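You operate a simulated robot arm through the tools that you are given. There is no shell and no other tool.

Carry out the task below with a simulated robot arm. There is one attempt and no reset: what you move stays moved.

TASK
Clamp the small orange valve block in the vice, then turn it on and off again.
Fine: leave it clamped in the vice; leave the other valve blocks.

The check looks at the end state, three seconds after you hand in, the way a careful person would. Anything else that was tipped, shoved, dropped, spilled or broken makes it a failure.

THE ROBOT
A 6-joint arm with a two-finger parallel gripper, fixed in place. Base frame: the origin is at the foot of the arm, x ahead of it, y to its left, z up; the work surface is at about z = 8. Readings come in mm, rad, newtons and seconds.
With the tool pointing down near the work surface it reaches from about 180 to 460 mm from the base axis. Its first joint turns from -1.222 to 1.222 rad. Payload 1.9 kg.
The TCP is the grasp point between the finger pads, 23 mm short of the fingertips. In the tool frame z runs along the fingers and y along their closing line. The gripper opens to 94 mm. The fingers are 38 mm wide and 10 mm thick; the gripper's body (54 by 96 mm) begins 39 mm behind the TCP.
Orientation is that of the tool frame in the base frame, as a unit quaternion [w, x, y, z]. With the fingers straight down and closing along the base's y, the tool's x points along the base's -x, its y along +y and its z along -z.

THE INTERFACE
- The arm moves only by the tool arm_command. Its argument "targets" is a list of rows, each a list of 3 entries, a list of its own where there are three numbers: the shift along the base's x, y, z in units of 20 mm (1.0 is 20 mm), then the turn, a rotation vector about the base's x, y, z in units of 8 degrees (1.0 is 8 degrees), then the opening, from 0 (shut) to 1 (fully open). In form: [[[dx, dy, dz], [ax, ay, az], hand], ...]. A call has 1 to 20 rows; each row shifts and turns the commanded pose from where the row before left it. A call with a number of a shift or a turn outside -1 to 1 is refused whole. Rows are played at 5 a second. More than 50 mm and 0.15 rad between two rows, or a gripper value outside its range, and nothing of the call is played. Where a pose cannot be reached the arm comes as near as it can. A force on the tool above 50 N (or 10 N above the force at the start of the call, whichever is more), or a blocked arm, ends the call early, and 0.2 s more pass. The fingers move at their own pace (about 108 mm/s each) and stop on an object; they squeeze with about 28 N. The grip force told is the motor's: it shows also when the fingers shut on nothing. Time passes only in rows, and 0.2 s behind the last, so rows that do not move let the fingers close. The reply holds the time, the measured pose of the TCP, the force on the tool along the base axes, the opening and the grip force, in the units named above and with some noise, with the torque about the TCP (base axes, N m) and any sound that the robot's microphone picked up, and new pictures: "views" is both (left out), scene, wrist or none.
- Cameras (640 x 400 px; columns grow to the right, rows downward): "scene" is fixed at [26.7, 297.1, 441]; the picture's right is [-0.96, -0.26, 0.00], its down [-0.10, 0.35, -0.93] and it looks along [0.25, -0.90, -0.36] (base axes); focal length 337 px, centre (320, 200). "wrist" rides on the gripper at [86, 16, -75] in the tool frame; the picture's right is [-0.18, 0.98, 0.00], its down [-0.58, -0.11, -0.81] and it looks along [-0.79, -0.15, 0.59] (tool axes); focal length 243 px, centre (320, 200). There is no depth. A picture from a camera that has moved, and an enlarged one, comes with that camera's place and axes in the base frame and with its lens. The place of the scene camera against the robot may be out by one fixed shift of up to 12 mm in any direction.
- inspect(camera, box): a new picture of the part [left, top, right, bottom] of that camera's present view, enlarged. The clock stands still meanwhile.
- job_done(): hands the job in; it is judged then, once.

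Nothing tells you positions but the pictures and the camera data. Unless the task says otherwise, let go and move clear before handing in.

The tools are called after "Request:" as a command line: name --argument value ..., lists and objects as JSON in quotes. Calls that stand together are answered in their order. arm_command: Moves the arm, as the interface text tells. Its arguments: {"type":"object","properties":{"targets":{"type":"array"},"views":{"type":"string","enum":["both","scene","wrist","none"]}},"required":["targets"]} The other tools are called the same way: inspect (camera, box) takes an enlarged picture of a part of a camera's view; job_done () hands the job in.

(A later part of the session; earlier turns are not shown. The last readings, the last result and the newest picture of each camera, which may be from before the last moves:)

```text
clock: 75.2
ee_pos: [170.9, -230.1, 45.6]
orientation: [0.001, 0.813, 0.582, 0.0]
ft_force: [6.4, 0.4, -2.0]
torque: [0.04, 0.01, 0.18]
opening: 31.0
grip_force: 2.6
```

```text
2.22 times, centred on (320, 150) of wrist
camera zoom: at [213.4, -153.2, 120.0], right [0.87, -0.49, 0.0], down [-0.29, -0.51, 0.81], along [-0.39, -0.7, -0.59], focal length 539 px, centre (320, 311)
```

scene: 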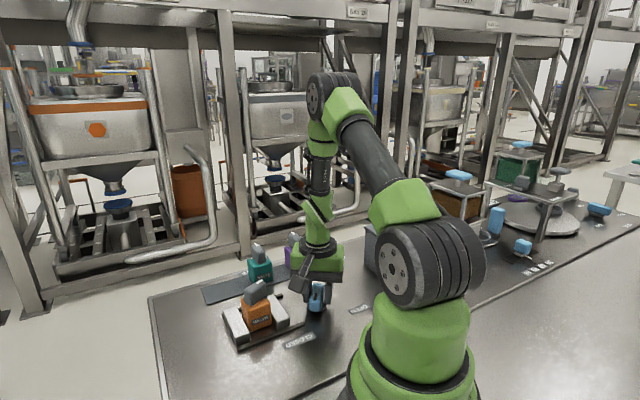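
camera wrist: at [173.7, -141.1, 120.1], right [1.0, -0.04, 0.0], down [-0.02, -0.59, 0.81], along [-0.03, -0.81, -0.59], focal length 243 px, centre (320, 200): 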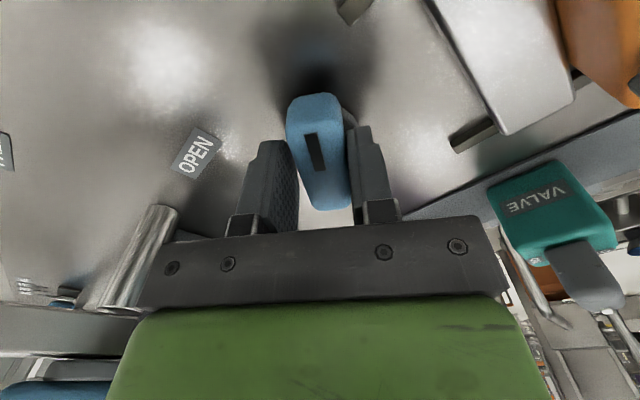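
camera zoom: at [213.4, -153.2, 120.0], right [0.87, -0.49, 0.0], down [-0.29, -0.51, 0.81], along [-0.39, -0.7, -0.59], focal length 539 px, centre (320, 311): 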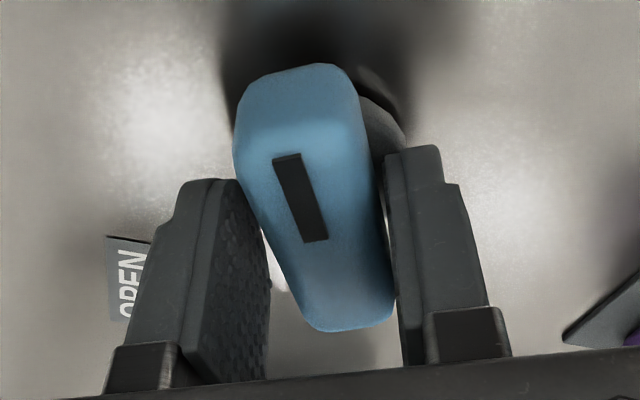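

Resistance is back at the same angle. I'll squeeze the bar firmly here to press the jaws tight, then check.

Request:
arm_command --targets '[[[0, 0, 0], [0, 0, 0], 0.2], [[0, 0, 0], [0, 0, 0], 0.1], [[0, 0, 0], [0, 0, 0], 0.05], [[0, 0, 0], [0, 0, 0], 0.05]]' --views "none"

Request:
inspect --camera "scene" --box '[215, 265, 305, 350]'

Request:
inspect --camera "wrist" --box '[220, 60, 420, 240]'

```text
clock: 76.0
ee_pos: [173.1, -230.9, 47.3]
orientation: [0.007, 0.809, 0.588, -0.001]
ft_force: [2.0, -3.0, -0.3]
torque: [0.59, 0.75, 1.44]
opening: 25.1
grip_force: 44.4
stopped in row 3: the force on the tool passed its limit at 51 N (the readings are from after the stop); the commanded pose is now the measured one
```

```text
4.71 times, centred on (260, 308) of scene
camera zoom: at [26.7, 297.1, 441.0], right [-0.96, -0.26, 0.0], down [-0.1, 0.35, -0.93], along [0.25, -0.9, -0.36], focal length 1585 px, centre (602, -306)
```

zoom: 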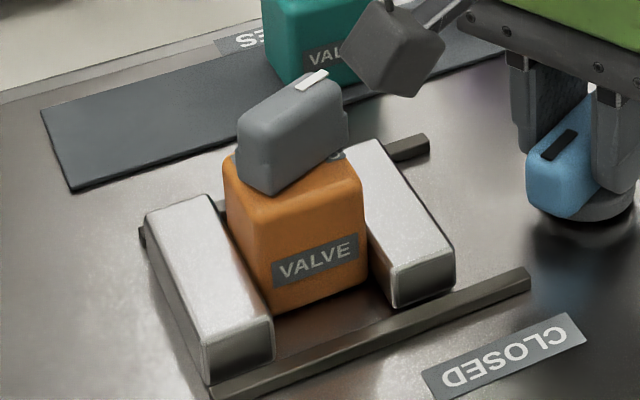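

```text
2.22 times, centred on (320, 150) of wrist
camera zoom: at [213.8, -153.3, 119.9], right [0.88, -0.48, 0.01], down [-0.29, -0.51, 0.81], along [-0.38, -0.71, -0.59], focal length 539 px, centre (320, 311)
```

zoom: 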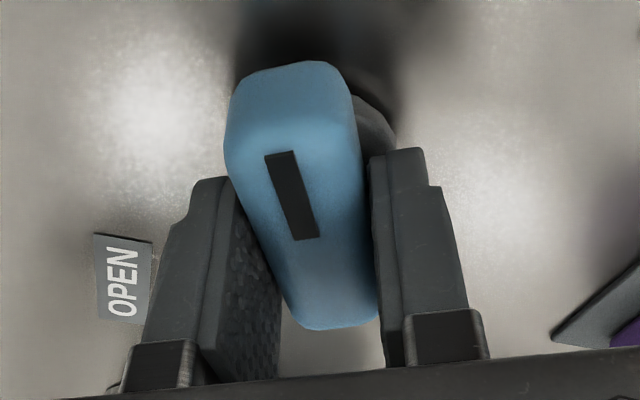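

Request:
arm_command --targets '[[[0, 0, 0], [0, 0, -0.25], 0.05], [[0, 0, 0], [0, 0, -0.25], 0.05], [[0, 0, 0], [0, 0, 0], 0.05]]' --views "none"

Request:
inspect --camera "scene" --box '[215, 265, 305, 350]'

Request:
inspect --camera "wrist" --box '[220, 60, 420, 240]'

```text
clock: 76.8
ee_pos: [172.8, -232.1, 46.8]
orientation: [0.005, 0.829, 0.559, -0.001]
ft_force: [11.1, 2.8, -10.4]
torque: [-0.65, 0.79, 2.39]
opening: 27.2
grip_force: 44.8
```

```text
4.71 times, centred on (260, 308) of scene
camera zoom: at [26.7, 297.1, 441.0], right [-0.96, -0.26, 0.0], down [-0.1, 0.35, -0.93], along [0.25, -0.9, -0.36], focal length 1585 px, centre (602, -306)
```

zoom: 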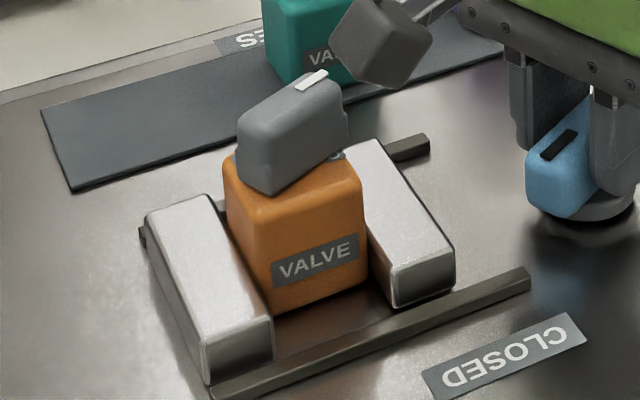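

```text
2.22 times, centred on (320, 150) of wrist
camera zoom: at [219.2, -156.5, 120.0], right [0.84, -0.54, 0.01], down [-0.32, -0.49, 0.81], along [-0.43, -0.69, -0.59], focal length 539 px, centre (320, 311)
```

zoom: 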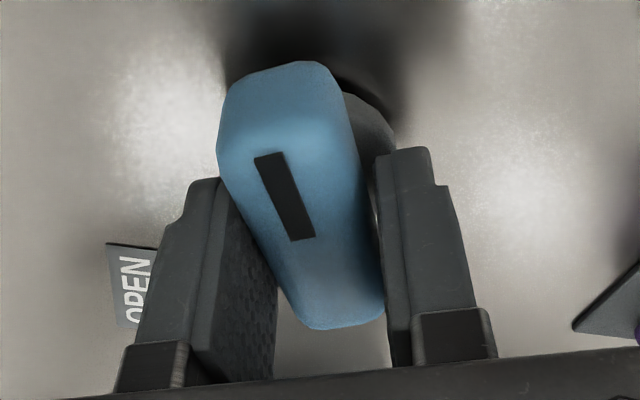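

The handle is at a hard stop, 2.4 N·m with no movement. I'll open straight without back-rotating and rise.

Request:
arm_command --targets '[[[0, 0, 0], [0, 0, 0], 0.35], [[0, 0, 0], [0, 0, 0], 0.55], [[0, 0, 0], [0, 0, 0], 0.55], [[0, 0, 0.5], [0, 0, 0], 0.55], [[0, 0, 0.8], [0, 0, 0], 0.55], [[0, 0, 1], [0, 0, 0], 0.55], [[0, 0, 1], [0, 0, 0], 0.55], [[0, 0, 1], [0, 0, 0], 0.55], [[0, 0, 1], [0, 0, 0], 0.55], [[0, 0, 1], [0, 0, 0], 0.55], [[0, 0, 0], [0, 0, 0], 0.5]]' --views "both"

Request:
inspect --camera "scene" --box '[210, 250, 370, 350]'

Request:
inspect --camera "scene" --box '[225, 275, 290, 340]'

```text
clock: 79.2
ee_pos: [172.5, -230.1, 173.3]
orientation: [0.005, 0.83, 0.558, -0.001]
ft_force: [0.5, -0.7, -0.5]
torque: [0.01, 0.01, -0.01]
opening: 47.0
grip_force: 0.0
camera wrist: at [219.9, -156.6, 246.8], right [0.84, -0.54, 0.01], down [-0.33, -0.49, 0.81], along [-0.43, -0.68, -0.59], focal length 243 px, centre (320, 200)
```

scene: 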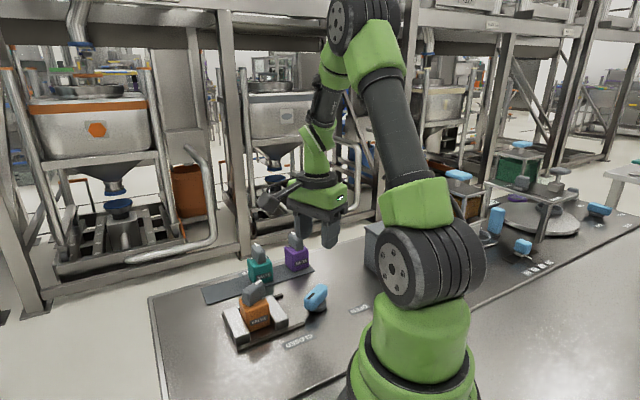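
wrist: 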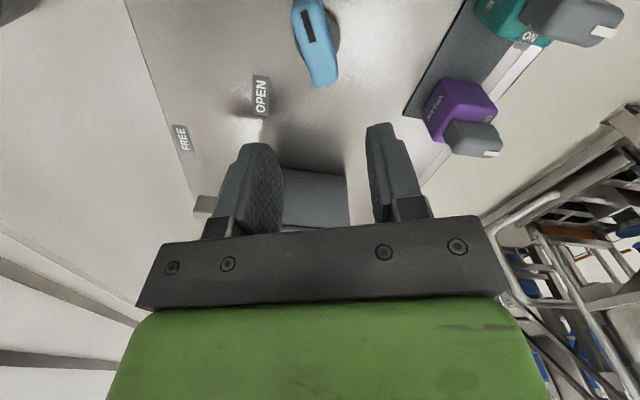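

```text
4.00 times, centred on (290, 300) of scene
camera zoom: at [26.7, 297.1, 441.0], right [-0.96, -0.26, 0.0], down [-0.1, 0.35, -0.93], along [0.25, -0.9, -0.36], focal length 1347 px, centre (440, -200)
```

zoom: 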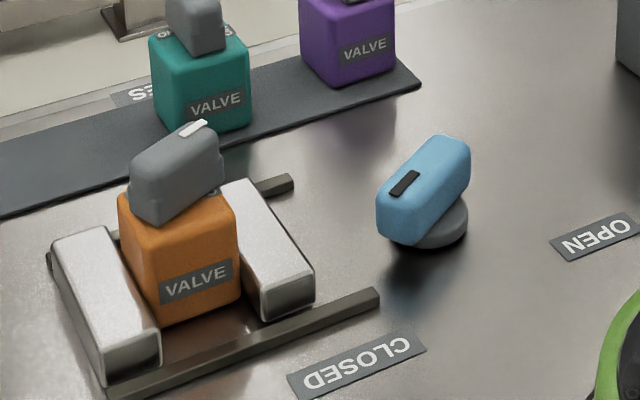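

```text
6.15 times, centred on (258, 308) of scene
camera zoom: at [26.7, 297.1, 441.0], right [-0.96, -0.26, 0.0], down [-0.1, 0.35, -0.93], along [0.25, -0.9, -0.36], focal length 2073 px, centre (705, -462)
```

zoom: 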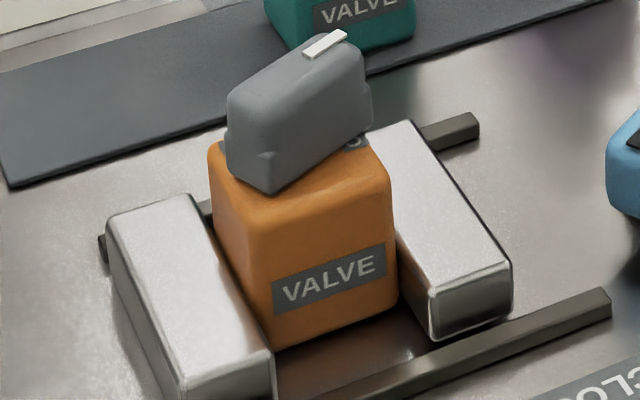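

It's clamped again: block flush with both jaws, handle at CLOSED. The knob is currently at about 255° (OFF ≈ 315°, ON ≈ 225°). I'll hover above it, aligned with the knob.

Request:
arm_command --targets '[[[0.797, 0.617, 0], [0, 0, 0.15], 0.5], [[0.797, 0.617, 0], [0, 0, 0.15], 0.5], [[0.797, 0.617, 0], [0, 0, 0.15], 0.5], [[0.797, 0.617, 0], [0, 0, 0.15], 0.5], [[0.797, 0.617, 0], [0, 0, 0.15], 0.5], [[0.797, 0.617, 0], [0, 0, 0.15], 0.5], [[0, 0, 0], [0, 0, 0], 0.5], [[0, 0, 0], [0, 0, 0], 0.5]]' --views "both"

Request:
inspect --camera "wrist" --box '[220, 0, 420, 140]'

```text
clock: 81.0
ee_pos: [267.9, -158.0, 170.4]
orientation: [0.006, 0.794, 0.608, -0.001]
ft_force: [0.0, -0.2, 1.1]
torque: [-0.02, 0.0, -0.01]
opening: 47.1
grip_force: 0.1
camera wrist: at [304.3, -78.4, 245.1], right [0.9, -0.43, 0.01], down [-0.26, -0.53, 0.81], along [-0.35, -0.73, -0.59], focal length 243 px, centre (320, 200)
```

scene: 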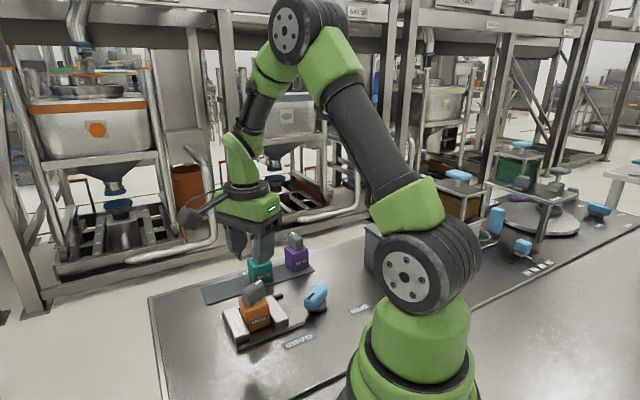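
wrist: 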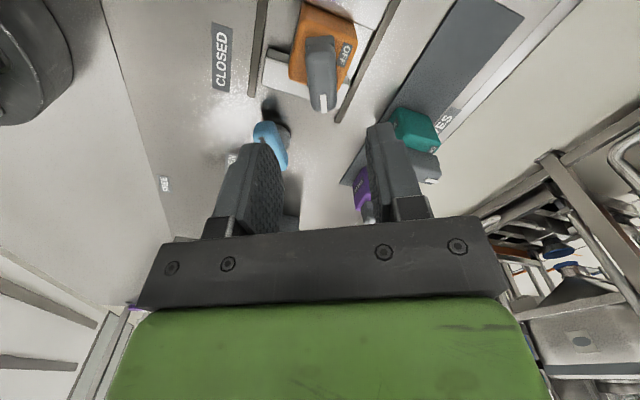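

```text
2.86 times, centred on (320, 70) of wrist
camera zoom: at [304.3, -78.4, 245.1], right [0.9, -0.43, 0.01], down [-0.26, -0.53, 0.81], along [-0.35, -0.73, -0.59], focal length 693 px, centre (320, 571)
```

zoom: 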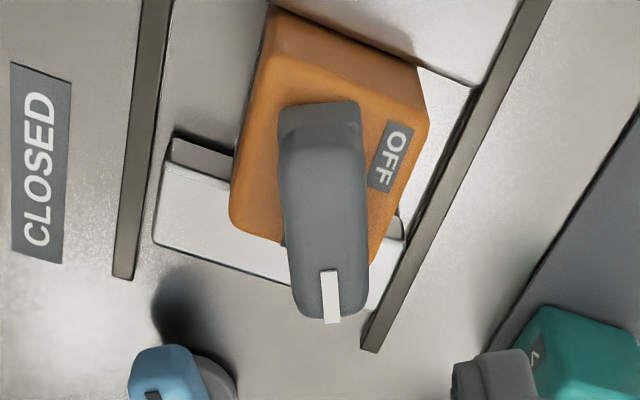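

The knob is nearly aligned, and its axis is about 2 mm from the TCP. I'll recentre, align yaw and lower with the fingers still wide open, then check centring before closing.

Request:
arm_command --targets '[[[0.09, 0.03, -0.6], [0, 0, -0.4], 0.5], [[0, 0, -0.9], [0, 0, 0], 0.5], [[0, 0, -0.9], [0, 0, 0], 0.5], [[0, 0, -0.9], [0, 0, 0], 0.5], [[0, 0, -0.9], [0, 0, 0], 0.5], [[0, 0, 0], [0, 0, 0], 0.5], [[0, 0, 0], [0, 0, 0], 0.5]]' --views "both"

Request:
inspect --camera "wrist" --box '[220, 60, 420, 240]'

Request:
inspect --camera "scene" --box '[210, 250, 310, 340]'

```text
clock: 82.6
ee_pos: [268.5, -156.5, 86.5]
orientation: [0.005, 0.811, 0.586, 0.0]
ft_force: [0.5, 0.3, 0.2]
torque: [0.0, -0.01, 0.01]
opening: 47.0
grip_force: 0.1
camera wrist: at [310.3, -78.1, 161.2], right [0.88, -0.48, 0.01], down [-0.29, -0.51, 0.81], along [-0.39, -0.71, -0.59], focal length 243 px, centre (320, 200)
```

scene: 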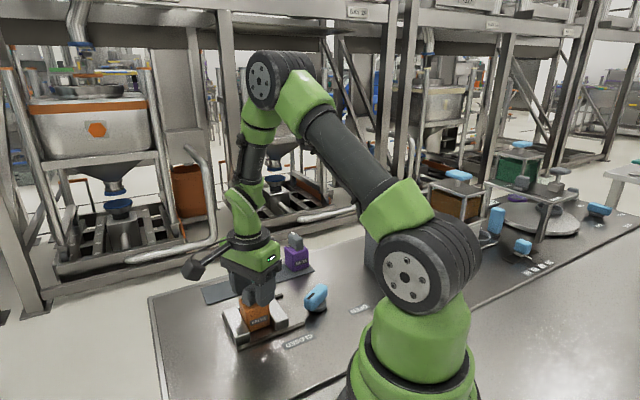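
wrist: 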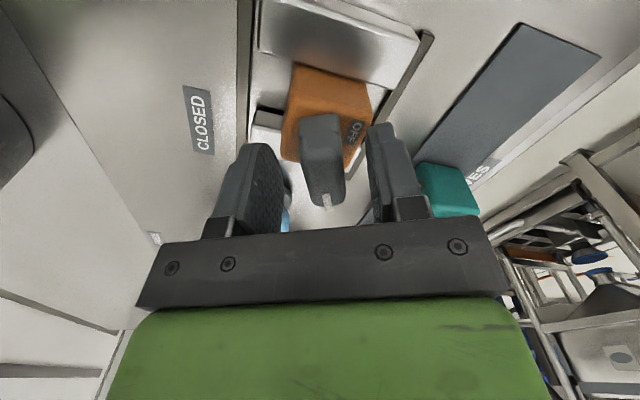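

```text
2.22 times, centred on (320, 150) of wrist
camera zoom: at [310.3, -78.1, 161.2], right [0.88, -0.48, 0.01], down [-0.29, -0.51, 0.81], along [-0.39, -0.71, -0.59], focal length 539 px, centre (320, 311)
```

zoom: 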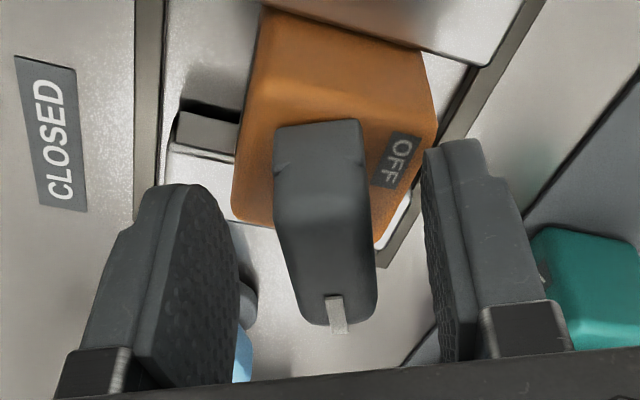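

```text
4.44 times, centred on (260, 295) of scene
camera zoom: at [26.7, 297.1, 441.0], right [-0.96, -0.26, 0.0], down [-0.1, 0.35, -0.93], along [0.25, -0.9, -0.36], focal length 1497 px, centre (587, -222)
```

zoom: 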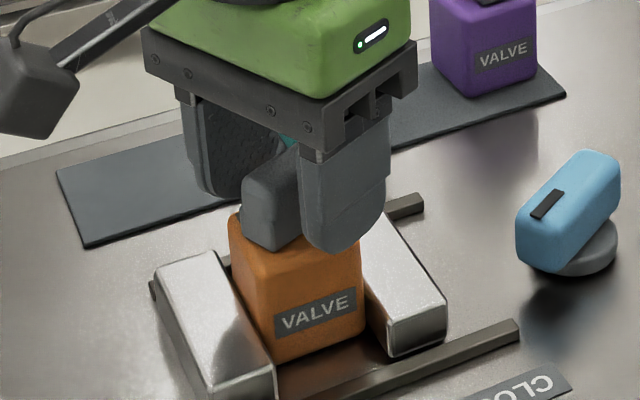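

The knob is parallel to the fingers, 1 mm off-centre, at about 251°. I'll centre it, close loosely and turn clockwise about 24° toward ON (225°), staying short of the stop.

Request:
arm_command --targets '[[[0.05, -0.017, 0], [0, 0, 0], 0.4], [[0, 0, 0], [0, 0, 0], 0.3], [[0, 0, 0], [0, 0, 0], 0.235], [[0, 0, 0], [0, 0, 0], 0.235]]' --views "none"

Request:
arm_command --targets '[[[0, 0, 0], [0, 0, -0.5], 0.235], [[0, 0, 0], [0, 0, -0.5], 0.235], [[0, 0, 0], [0, 0, -0.5], 0.235], [[0, 0, 0], [0, 0, -0.5], 0.235], [[0, 0, 0], [0, 0, -0.5], 0.235], [[0, 0, 0], [0, 0, 0], 0.235]]' --views "both"

Request:
inspect --camera "wrist" --box '[220, 60, 420, 240]'

Request:
inspect --camera "scene" --box '[210, 250, 310, 340]'

```text
clock: 83.6
ee_pos: [270.0, -156.5, 87.0]
orientation: [0.006, 0.811, 0.585, 0.0]
ft_force: [0.0, -0.3, -0.4]
torque: [0.05, -0.01, 0.0]
opening: 21.9
grip_force: 0.0
```

```text
clock: 85.0
ee_pos: [270.8, -156.5, 88.7]
orientation: [0.005, 0.9, 0.437, -0.001]
ft_force: [0.1, 0.1, 0.7]
torque: [-0.01, -0.01, 0.01]
opening: 22.3
grip_force: 0.4
camera wrist: at [336.1, -98.3, 161.9], right [0.66, -0.75, 0.01], down [-0.45, -0.38, 0.81], along [-0.61, -0.54, -0.59], focal length 243 px, centre (320, 200)
```

scene: 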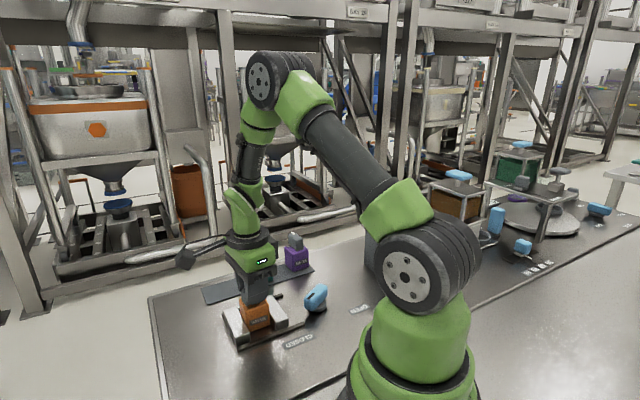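
wrist: 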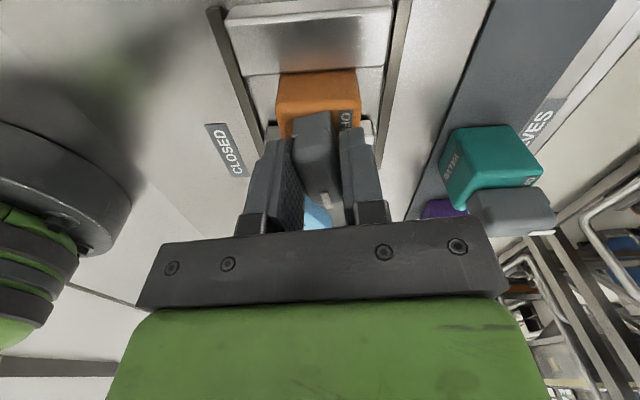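

```text
2.22 times, centred on (320, 150) of wrist
camera zoom: at [336.1, -98.3, 161.9], right [0.66, -0.75, 0.01], down [-0.45, -0.38, 0.81], along [-0.61, -0.54, -0.59], focal length 539 px, centre (320, 311)
```

zoom: 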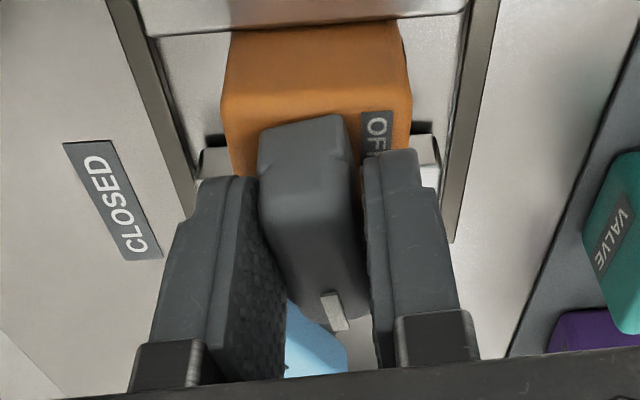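

```text
4.44 times, centred on (260, 295) of scene
camera zoom: at [26.7, 297.1, 441.0], right [-0.96, -0.26, 0.0], down [-0.1, 0.35, -0.93], along [0.25, -0.9, -0.36], focal length 1497 px, centre (587, -222)
```

zoom: 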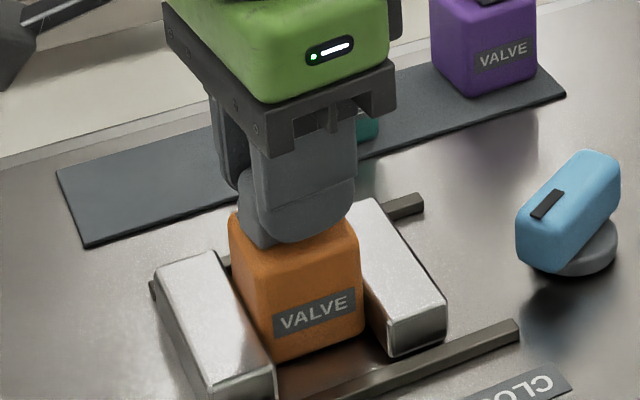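

The vice holds (handle mark unmoved) and the knob is at about 234°. I'll go 6–7° more to about 227°, essentially at ON.

Request:
arm_command --targets '[[[0, 0, 0], [0, 0, -0.4], 0.235], [[0, 0, 0], [0, 0, -0.4], 0.235], [[0, 0, 0], [0, 0, 0], 0.235]]' --views "wrist"

Request:
inspect --camera "wrist" --box '[220, 60, 420, 240]'

Request:
inspect --camera "scene" --box '[210, 250, 310, 340]'

```text
clock: 85.8
ee_pos: [269.9, -156.4, 89.3]
orientation: [0.005, 0.923, 0.385, -0.001]
ft_force: [0.2, 0.1, 0.0]
torque: [0.0, -0.02, 0.0]
opening: 21.9
grip_force: 0.0
camera wrist: at [341.9, -106.3, 161.9], right [0.57, -0.82, 0.01], down [-0.49, -0.33, 0.81], along [-0.66, -0.47, -0.59], focal length 243 px, centre (320, 200)
```

wrist: 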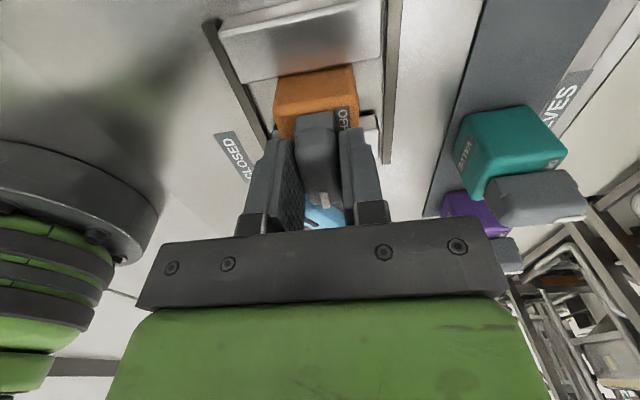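

```text
2.22 times, centred on (320, 150) of wrist
camera zoom: at [341.9, -106.3, 161.9], right [0.57, -0.82, 0.01], down [-0.49, -0.33, 0.81], along [-0.66, -0.47, -0.59], focal length 539 px, centre (320, 311)
```

zoom: 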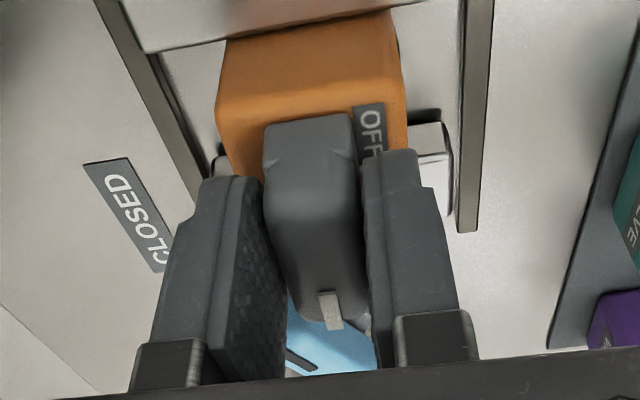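

```text
4.44 times, centred on (260, 295) of scene
camera zoom: at [26.7, 297.1, 441.0], right [-0.96, -0.26, 0.0], down [-0.1, 0.35, -0.93], along [0.25, -0.9, -0.36], focal length 1497 px, centre (587, -222)
```

zoom: 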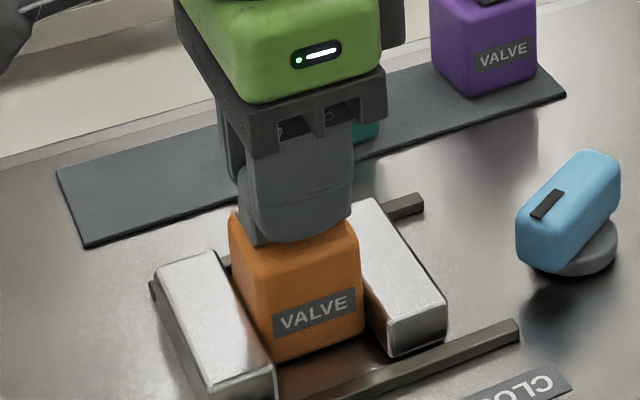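

The knob is at about 228°, 87° from OFF, so it's ON with the vice holding. One small nudge, then I turn back counter-clockwise toward OFF, stopping short to check.

Request:
arm_command --targets '[[[0, 0, 0], [0, 0, -0.2], 0.235], [[0, 0, 0], [0, 0, 0], 0.235], [[0, 0, 0], [0, 0, 0], 0.235]]' --views "none"

Request:
inspect --camera "scene" --box '[210, 250, 370, 340]'

Request:
arm_command --targets '[[[0, 0, 0], [0, 0, 0.5], 0.235], [[0, 0, 0], [0, 0, 0.5], 0.235], [[0, 0, 0], [0, 0, 0.5], 0.235], [[0, 0, 0], [0, 0, 0.5], 0.235], [[0, 0, 0], [0, 0, 0.5], 0.235], [[0, 0, 0], [0, 0, 0.5], 0.235], [[0, 0, 0], [0, 0, 0.5], 0.235], [[0, 0, 0], [0, 0, 0.5], 0.235], [[0, 0, 0], [0, 0, 0], 0.235]]' --views "both"

Request:
inspect --camera "scene" --box '[210, 250, 310, 340]'

Request:
inspect --camera "wrist" --box '[220, 60, 420, 240]'

```text
clock: 86.6
ee_pos: [271.5, -156.9, 89.1]
orientation: [0.005, 0.928, 0.373, -0.002]
ft_force: [0.1, 1.1, 0.6]
torque: [0.02, -0.05, 0.0]
opening: 22.3
grip_force: 0.1
```

```text
4.00 times, centred on (290, 295) of scene
camera zoom: at [26.7, 297.1, 441.0], right [-0.96, -0.26, 0.0], down [-0.1, 0.35, -0.93], along [0.25, -0.9, -0.36], focal length 1347 px, centre (440, -180)
```

zoom: 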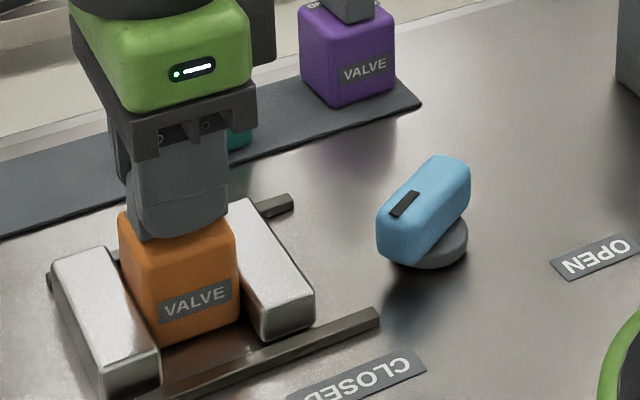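

```text
clock: 88.6
ee_pos: [270.2, -156.8, 89.2]
orientation: [0.006, 0.789, 0.614, -0.001]
ft_force: [0.7, 0.6, -0.7]
torque: [-0.02, 0.0, -0.02]
opening: 22.4
grip_force: 0.3
camera wrist: at [306.5, -76.6, 161.9], right [0.91, -0.42, 0.01], down [-0.25, -0.53, 0.81], along [-0.33, -0.74, -0.59], focal length 243 px, centre (320, 200)
```

scene: 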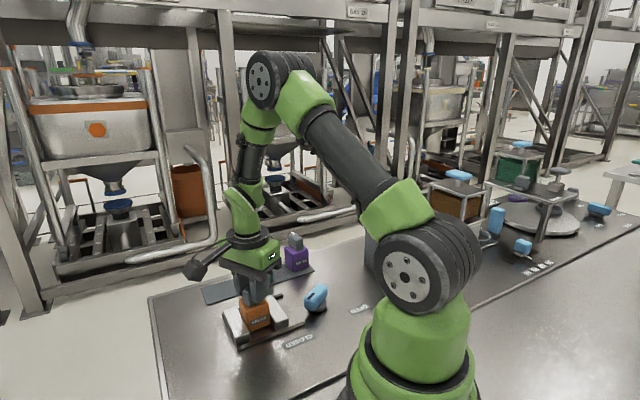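
wrist: 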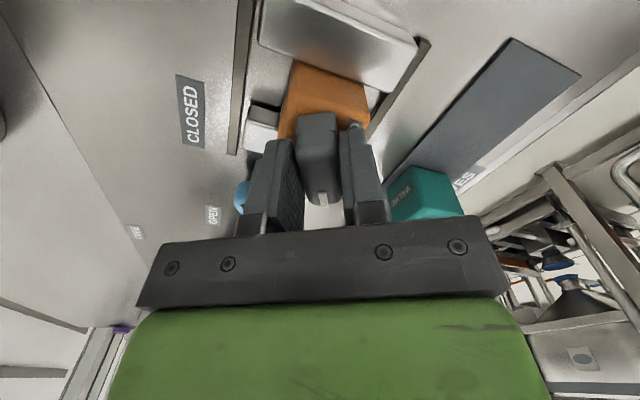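

```text
4.44 times, centred on (260, 295) of scene
camera zoom: at [26.7, 297.1, 441.0], right [-0.96, -0.26, 0.0], down [-0.1, 0.35, -0.93], along [0.25, -0.9, -0.36], focal length 1497 px, centre (587, -222)
```

zoom: 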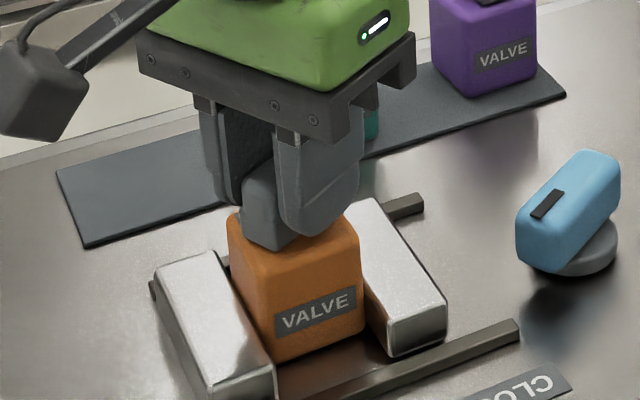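

```text
2.22 times, centred on (320, 150) of wrist
camera zoom: at [306.5, -76.6, 161.9], right [0.91, -0.42, 0.01], down [-0.25, -0.53, 0.81], along [-0.33, -0.74, -0.59], focal length 539 px, centre (320, 311)
```

zoom: 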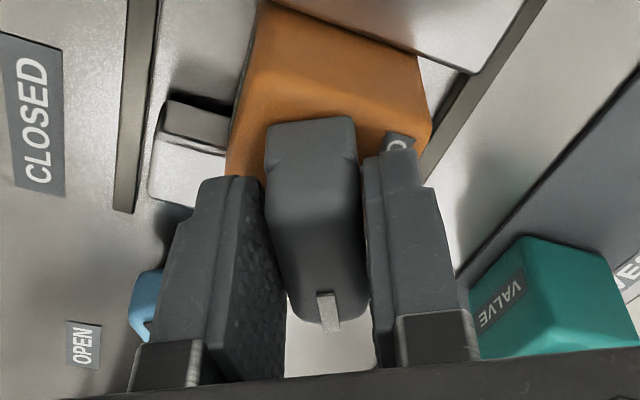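

The vice is still holding while the knob returns. Continuing toward OFF.

Request:
arm_command --targets '[[[0, 0, 0], [0, 0, 0.5], 0.235], [[0, 0, 0], [0, 0, 0.5], 0.235], [[0, 0, 0], [0, 0, 0.5], 0.235], [[0, 0, 0], [0, 0, 0.5], 0.235], [[0, 0, 0], [0, 0, 0.5], 0.235], [[0, 0, 0], [0, 0, 0.5], 0.235], [[0, 0, 0], [0, 0, 0.5], 0.235], [[0, 0, 0], [0, 0, 0.5], 0.235], [[0, 0, 0], [0, 0, 0.5], 0.235], [[0, 0, 0], [0, 0, 0.5], 0.235], [[0, 0, 0], [0, 0, 0.5], 0.235], [[0, 0, 0], [0, 0, 0], 0.235]]' --views "both"

Request:
inspect --camera "scene" --box '[210, 250, 310, 340]'

Request:
inspect --camera "wrist" --box '[220, 60, 420, 240]'

```text
clock: 91.2
ee_pos: [270.1, -158.0, 89.6]
orientation: [0.005, 0.502, 0.865, 0.002]
ft_force: [-0.8, -0.8, 0.5]
torque: [0.01, 0.01, -0.02]
opening: 22.3
grip_force: 0.5
camera wrist: at [240.5, -74.2, 161.9], right [0.94, 0.33, 0.01], down [0.19, -0.56, 0.81], along [0.27, -0.76, -0.59], focal length 243 px, centre (320, 200)
```

scene: 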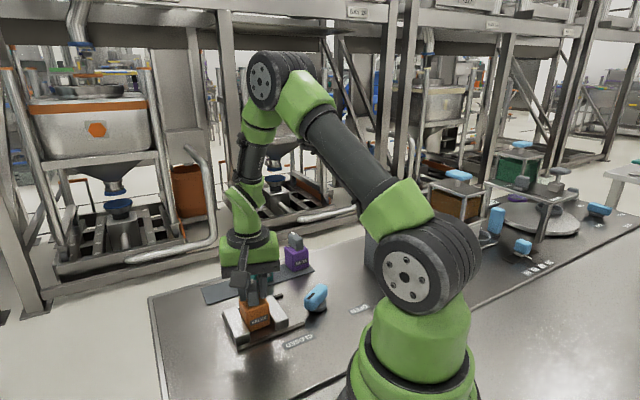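
wrist: 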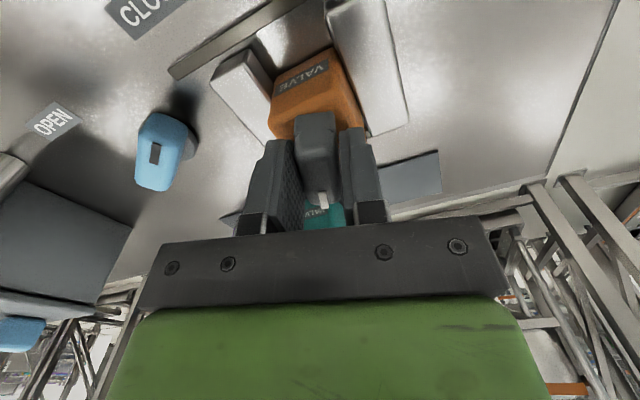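

```text
4.44 times, centred on (260, 295) of scene
camera zoom: at [26.7, 297.1, 441.0], right [-0.96, -0.26, 0.0], down [-0.1, 0.35, -0.93], along [0.25, -0.9, -0.36], focal length 1497 px, centre (587, -222)
```

zoom: 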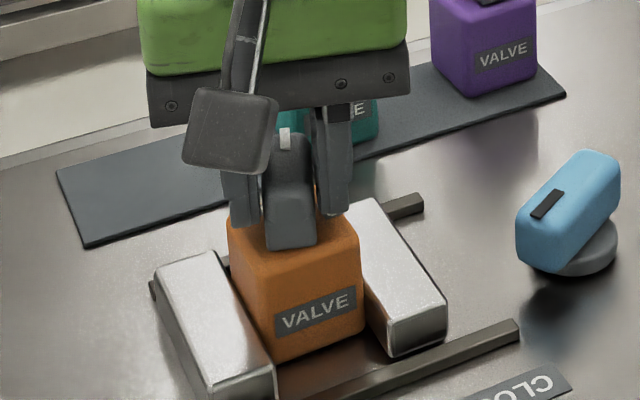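

```text
2.22 times, centred on (320, 150) of wrist
camera zoom: at [240.5, -74.2, 161.9], right [0.94, 0.33, 0.01], down [0.19, -0.56, 0.81], along [0.27, -0.76, -0.59], focal length 539 px, centre (320, 311)
```

zoom: 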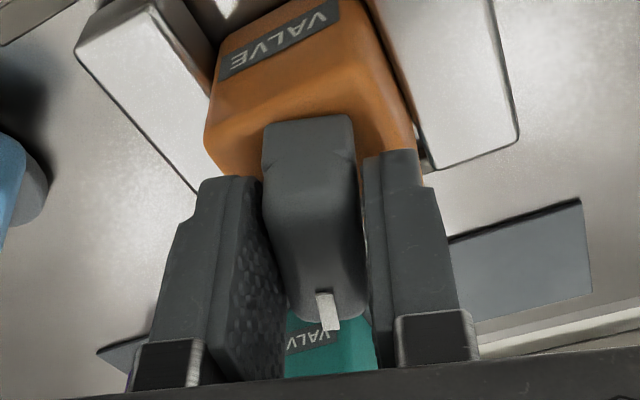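

The knob is at about 299° and OFF is at 315°. I'll approach with small steps.

Request:
arm_command --targets '[[[0, 0, 0], [0, 0, 0.5], 0.235], [[0, 0, 0], [0, 0, 0.5], 0.235], [[0, 0, 0], [0, 0, 0.5], 0.235], [[0, 0, 0], [0, 0, 0], 0.235]]' --views "none"

Request:
inspect --camera "wrist" --box '[220, 60, 420, 240]'

Request:
inspect --camera "scene" --box '[210, 250, 310, 340]'

```text
clock: 92.2
ee_pos: [271.6, -156.6, 88.3]
orientation: [0.004, 0.408, 0.913, 0.002]
ft_force: [-0.1, 0.0, -0.8]
torque: [0.02, -0.02, -0.03]
opening: 22.0
grip_force: 0.0
```

```text
2.22 times, centred on (320, 150) of wrist
camera zoom: at [224.1, -82.2, 162.1], right [0.86, 0.52, 0.01], down [0.3, -0.51, 0.81], along [0.42, -0.69, -0.59], focal length 539 px, centre (320, 311)
```

zoom: 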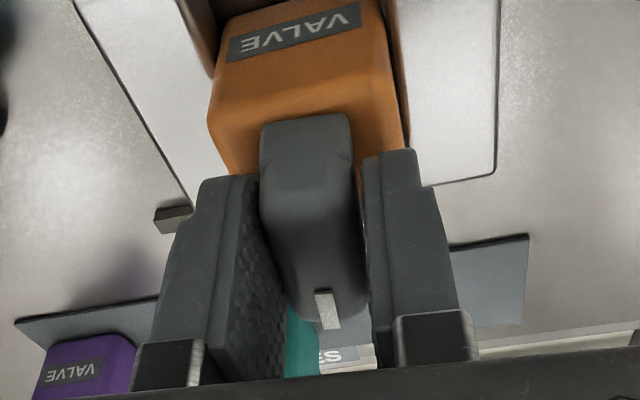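

```text
4.44 times, centred on (260, 295) of scene
camera zoom: at [26.7, 297.1, 441.0], right [-0.96, -0.26, 0.0], down [-0.1, 0.35, -0.93], along [0.25, -0.9, -0.36], focal length 1497 px, centre (587, -222)
```

zoom: 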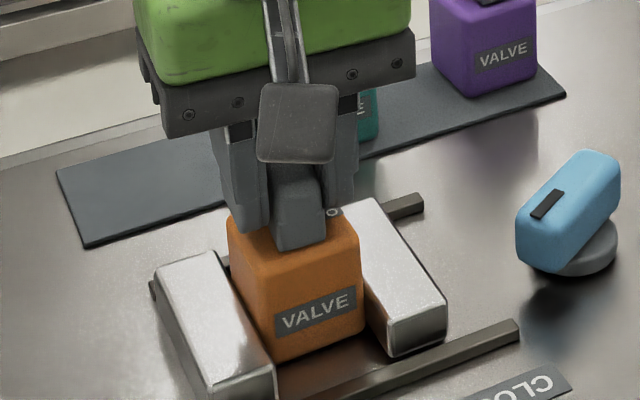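

The knob is at about 311°. A final 4° puts it at OFF.

Request:
arm_command --targets '[[[0, 0, 0], [0, 0, 0.3], 0.235], [[0, 0, 0], [0, 0, 0.2], 0.235], [[0, 0, 0], [0, 0, 0], 0.235]]' --views "none"

Request:
inspect --camera "wrist" --box '[220, 60, 420, 240]'

Request:
inspect --camera "scene" --box '[210, 250, 310, 340]'

```text
clock: 93.0
ee_pos: [270.7, -156.3, 88.4]
orientation: [0.005, 0.377, 0.926, 0.003]
ft_force: [-0.8, -0.7, 0.2]
torque: [-0.02, 0.0, 0.03]
opening: 22.2
grip_force: 0.1
```

```text
2.22 times, centred on (320, 150) of wrist
camera zoom: at [218.9, -85.6, 161.7], right [0.82, 0.58, 0.01], down [0.33, -0.48, 0.81], along [0.47, -0.66, -0.59], focal length 539 px, centre (320, 311)
```

zoom: 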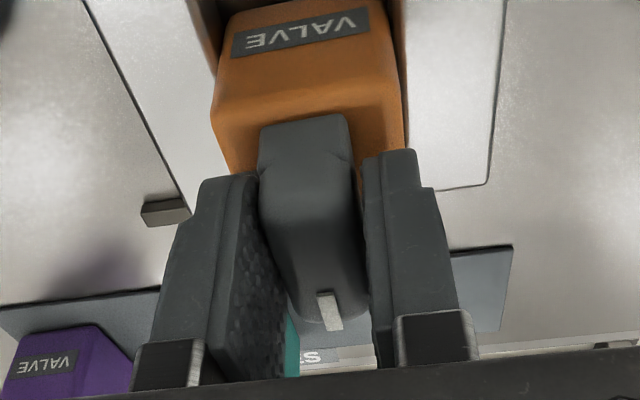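

```text
4.44 times, centred on (260, 295) of scene
camera zoom: at [26.7, 297.1, 441.0], right [-0.96, -0.26, 0.0], down [-0.1, 0.35, -0.93], along [0.25, -0.9, -0.36], focal length 1497 px, centre (587, -222)
```

zoom: 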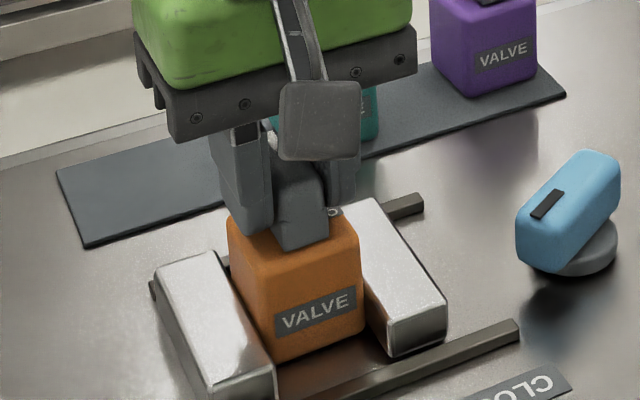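

The knob is at OFF by tool angle, with no sign of load and the vice unchanged. I'll open, rise, and compare the knob against the block edges.

Request:
arm_command --targets '[[[0, 0, 0], [0, 0, 0], 0.35], [[0, 0, 0], [0, 0, 0], 0.5], [[0, 0, 0], [0, 0, 0], 0.5], [[0, 0, 0.5], [0, 0, 0], 0.5], [[0, 0, 1], [0, 0, 0], 0.5], [[0, 0, 1], [0, 0, 0], 0.5], [[0, 0, 1], [0, 0, 0], 0.5], [[0, 0, 1], [0, 0, 0], 0.5], [[0, 0, 0], [0, 0, 0], 0.5]]' --views "both"

Request:
inspect --camera "wrist" --box '[220, 0, 420, 140]'

Request:
inspect --camera "scene" --box '[225, 270, 295, 340]'

Request:
inspect --camera "scene" --box '[210, 220, 370, 350]'

```text
clock: 95.0
ee_pos: [272.0, -156.4, 180.1]
orientation: [0.005, 0.377, 0.926, 0.003]
ft_force: [-0.4, -0.2, -0.7]
torque: [0.0, -0.03, -0.02]
opening: 46.7
grip_force: 0.0
camera wrist: at [218.4, -84.3, 253.2], right [0.82, 0.58, 0.01], down [0.33, -0.48, 0.81], along [0.47, -0.66, -0.59], focal length 243 px, centre (320, 200)
```

scene: 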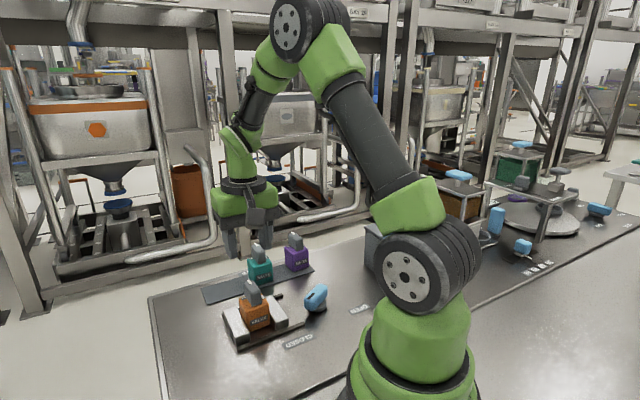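
wrist: 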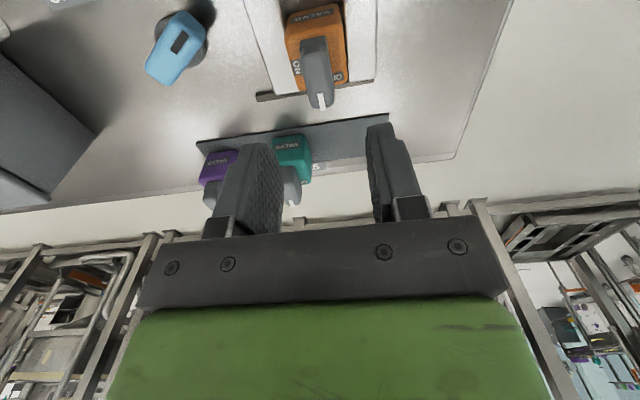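

```text
2.86 times, centred on (320, 70) of wrist
camera zoom: at [218.4, -84.3, 253.2], right [0.82, 0.58, 0.01], down [0.33, -0.48, 0.81], along [0.47, -0.66, -0.59], focal length 693 px, centre (320, 571)
```

zoom: 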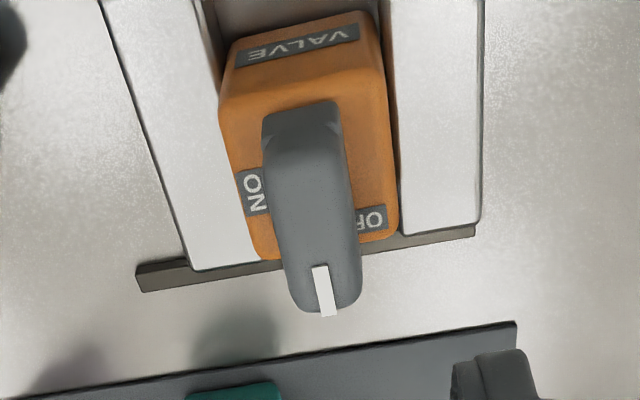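

```text
5.71 times, centred on (260, 305) of scene
camera zoom: at [26.7, 297.1, 441.0], right [-0.96, -0.26, 0.0], down [-0.1, 0.35, -0.93], along [0.25, -0.9, -0.36], focal length 1925 px, centre (663, -400)
```

zoom: 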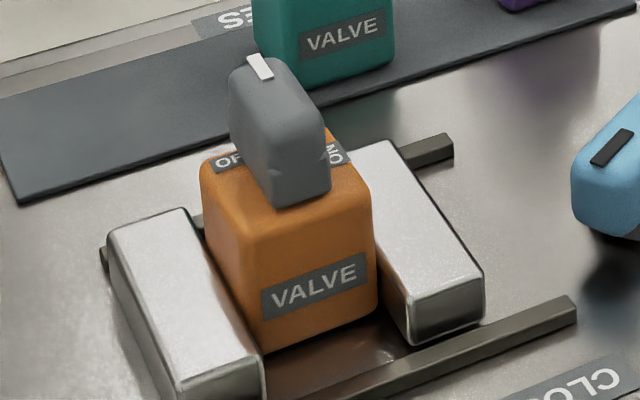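

```text
3.08 times, centred on (290, 285) of scene
camera zoom: at [26.7, 297.1, 441.0], right [-0.96, -0.26, 0.0], down [-0.1, 0.35, -0.93], along [0.25, -0.9, -0.36], focal length 1036 px, centre (412, -62)
```

zoom: 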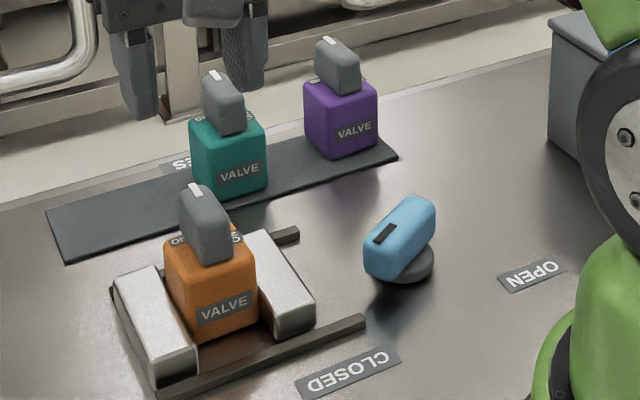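

The knob is back within about 1° of its original OFF direction, matching teal and purple, and the handle is unmoved. One last close look at the jaw contact before moving clear.

Request:
inspect --camera "wrist" --box '[275, 0, 385, 105]'

Request:
inspect --camera "wrist" --box '[285, 0, 325, 40]'

Request:
inspect --camera "wrist" --box '[325, 0, 365, 40]'

Request:
inspect --camera "scene" --box '[240, 295, 285, 335]'

```text
3.81 times, centred on (330, 52) of wrist
camera zoom: at [218.4, -84.3, 253.2], right [0.82, 0.58, 0.01], down [0.33, -0.48, 0.81], along [0.47, -0.66, -0.59], focal length 924 px, centre (282, 762)
```

zoom: 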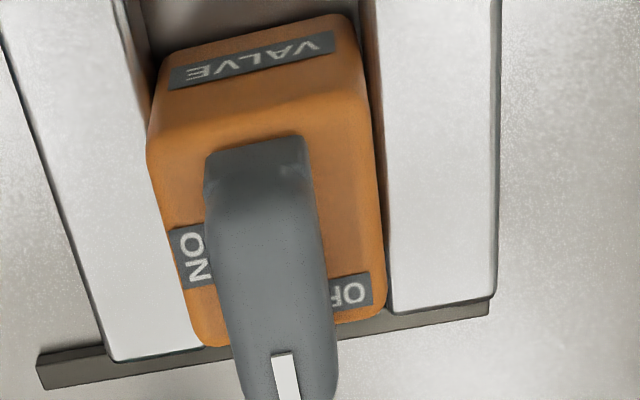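

```text
10.00 times, centred on (305, 20) of wrist
camera zoom: at [218.4, -84.3, 253.2], right [0.82, 0.58, 0.01], down [0.33, -0.48, 0.81], along [0.47, -0.66, -0.59], focal length 2426 px, centre (470, 2000)
```

zoom: 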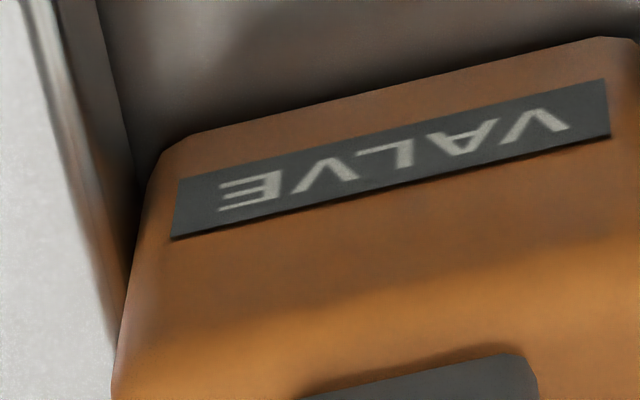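

```text
10.00 times, centred on (345, 20) of wrist
camera zoom: at [218.4, -84.3, 253.2], right [0.82, 0.58, 0.01], down [0.33, -0.48, 0.81], along [0.47, -0.66, -0.59], focal length 2426 px, centre (70, 2000)
```

zoom: 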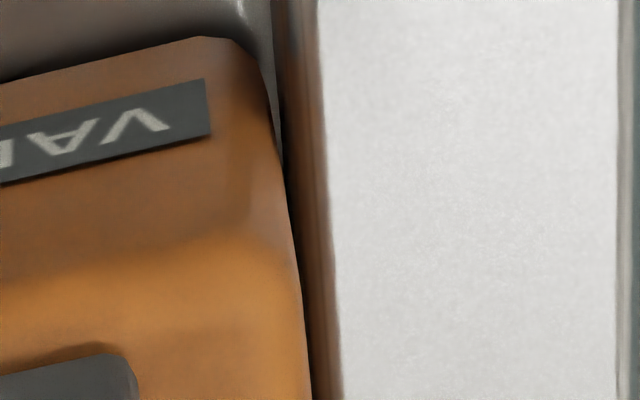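

```text
10.00 times, centred on (262, 315) of scene
camera zoom: at [26.7, 297.1, 441.0], right [-0.96, -0.26, 0.0], down [-0.1, 0.35, -0.93], along [0.25, -0.9, -0.36], focal length 3368 px, centre (895, -950)
```

zoom: 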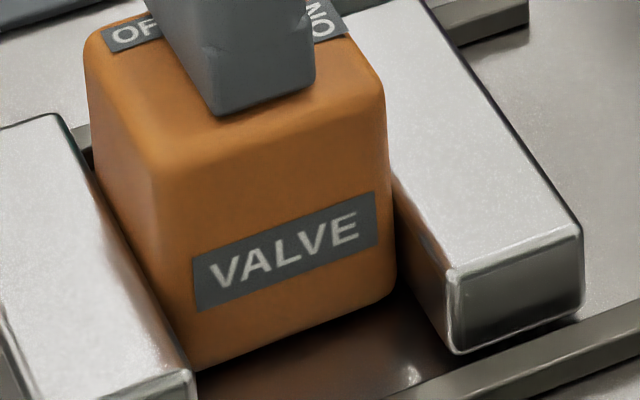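

The block stayed put through the full ±90° knob turn, so the clamp is really holding. The knob is at OFF and the other blocks are untouched. I'll move the arm up and clear, then check once more.

Request:
arm_command --targets '[[[0, 0, 1], [0, 0, 0], 0.5], [[0, 0, 1], [0, 0, 0], 0.5], [[-0.3, 0, 1], [0, 0, 0], 0.5], [[-0.3, 0, 1], [0, 0, 0], 0.5], [[-0.3, 0, 1], [0, 0, 0], 0.5], [[0, 0, 0], [0, 0, 0], 0.5], [[0, 0, 0], [0, 0, 0], 0.5]]' --views "both"

Request:
inspect --camera "scene" --box '[200, 220, 370, 350]'

Request:
inspect --camera "wrist" --box '[140, 0, 440, 180]'

```text
clock: 96.6
ee_pos: [252.2, -158.2, 278.1]
orientation: [0.005, 0.377, 0.926, 0.003]
ft_force: [1.2, 0.4, 0.0]
torque: [-0.03, 0.02, 0.01]
opening: 47.0
grip_force: 0.1
camera wrist: at [200.8, -85.1, 351.4], right [0.82, 0.57, 0.01], down [0.33, -0.48, 0.81], along [0.47, -0.66, -0.59], focal length 243 px, centre (320, 200)
```

scene: 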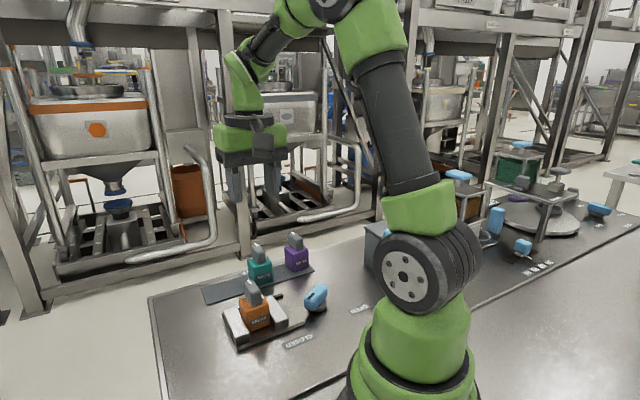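
wrist: 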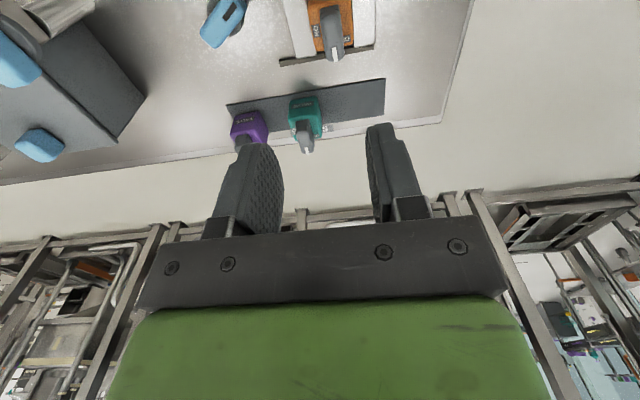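

```text
3.08 times, centred on (285, 285) of scene
camera zoom: at [26.7, 297.1, 441.0], right [-0.96, -0.26, 0.0], down [-0.1, 0.35, -0.93], along [0.25, -0.9, -0.36], focal length 1036 px, centre (428, -62)
```

zoom: 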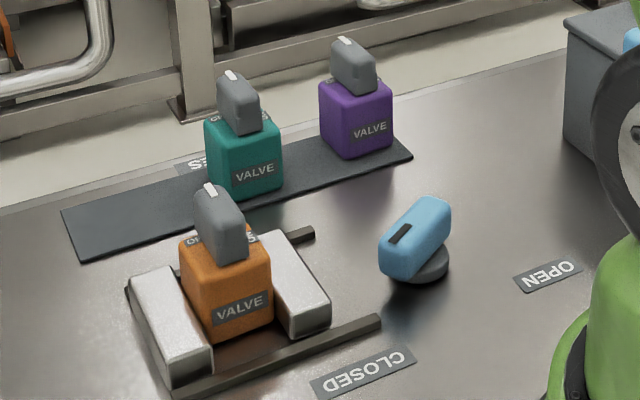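

```text
2.13 times, centred on (290, 90) of wrist
camera zoom: at [200.8, -85.1, 351.4], right [0.82, 0.57, 0.01], down [0.33, -0.48, 0.81], along [0.47, -0.66, -0.59], focal length 518 px, centre (384, 435)
```

zoom: 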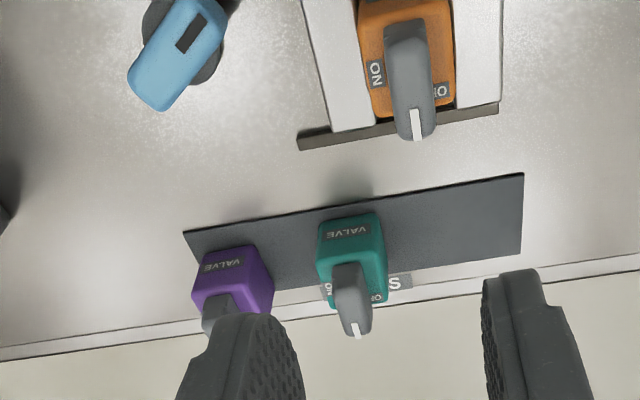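

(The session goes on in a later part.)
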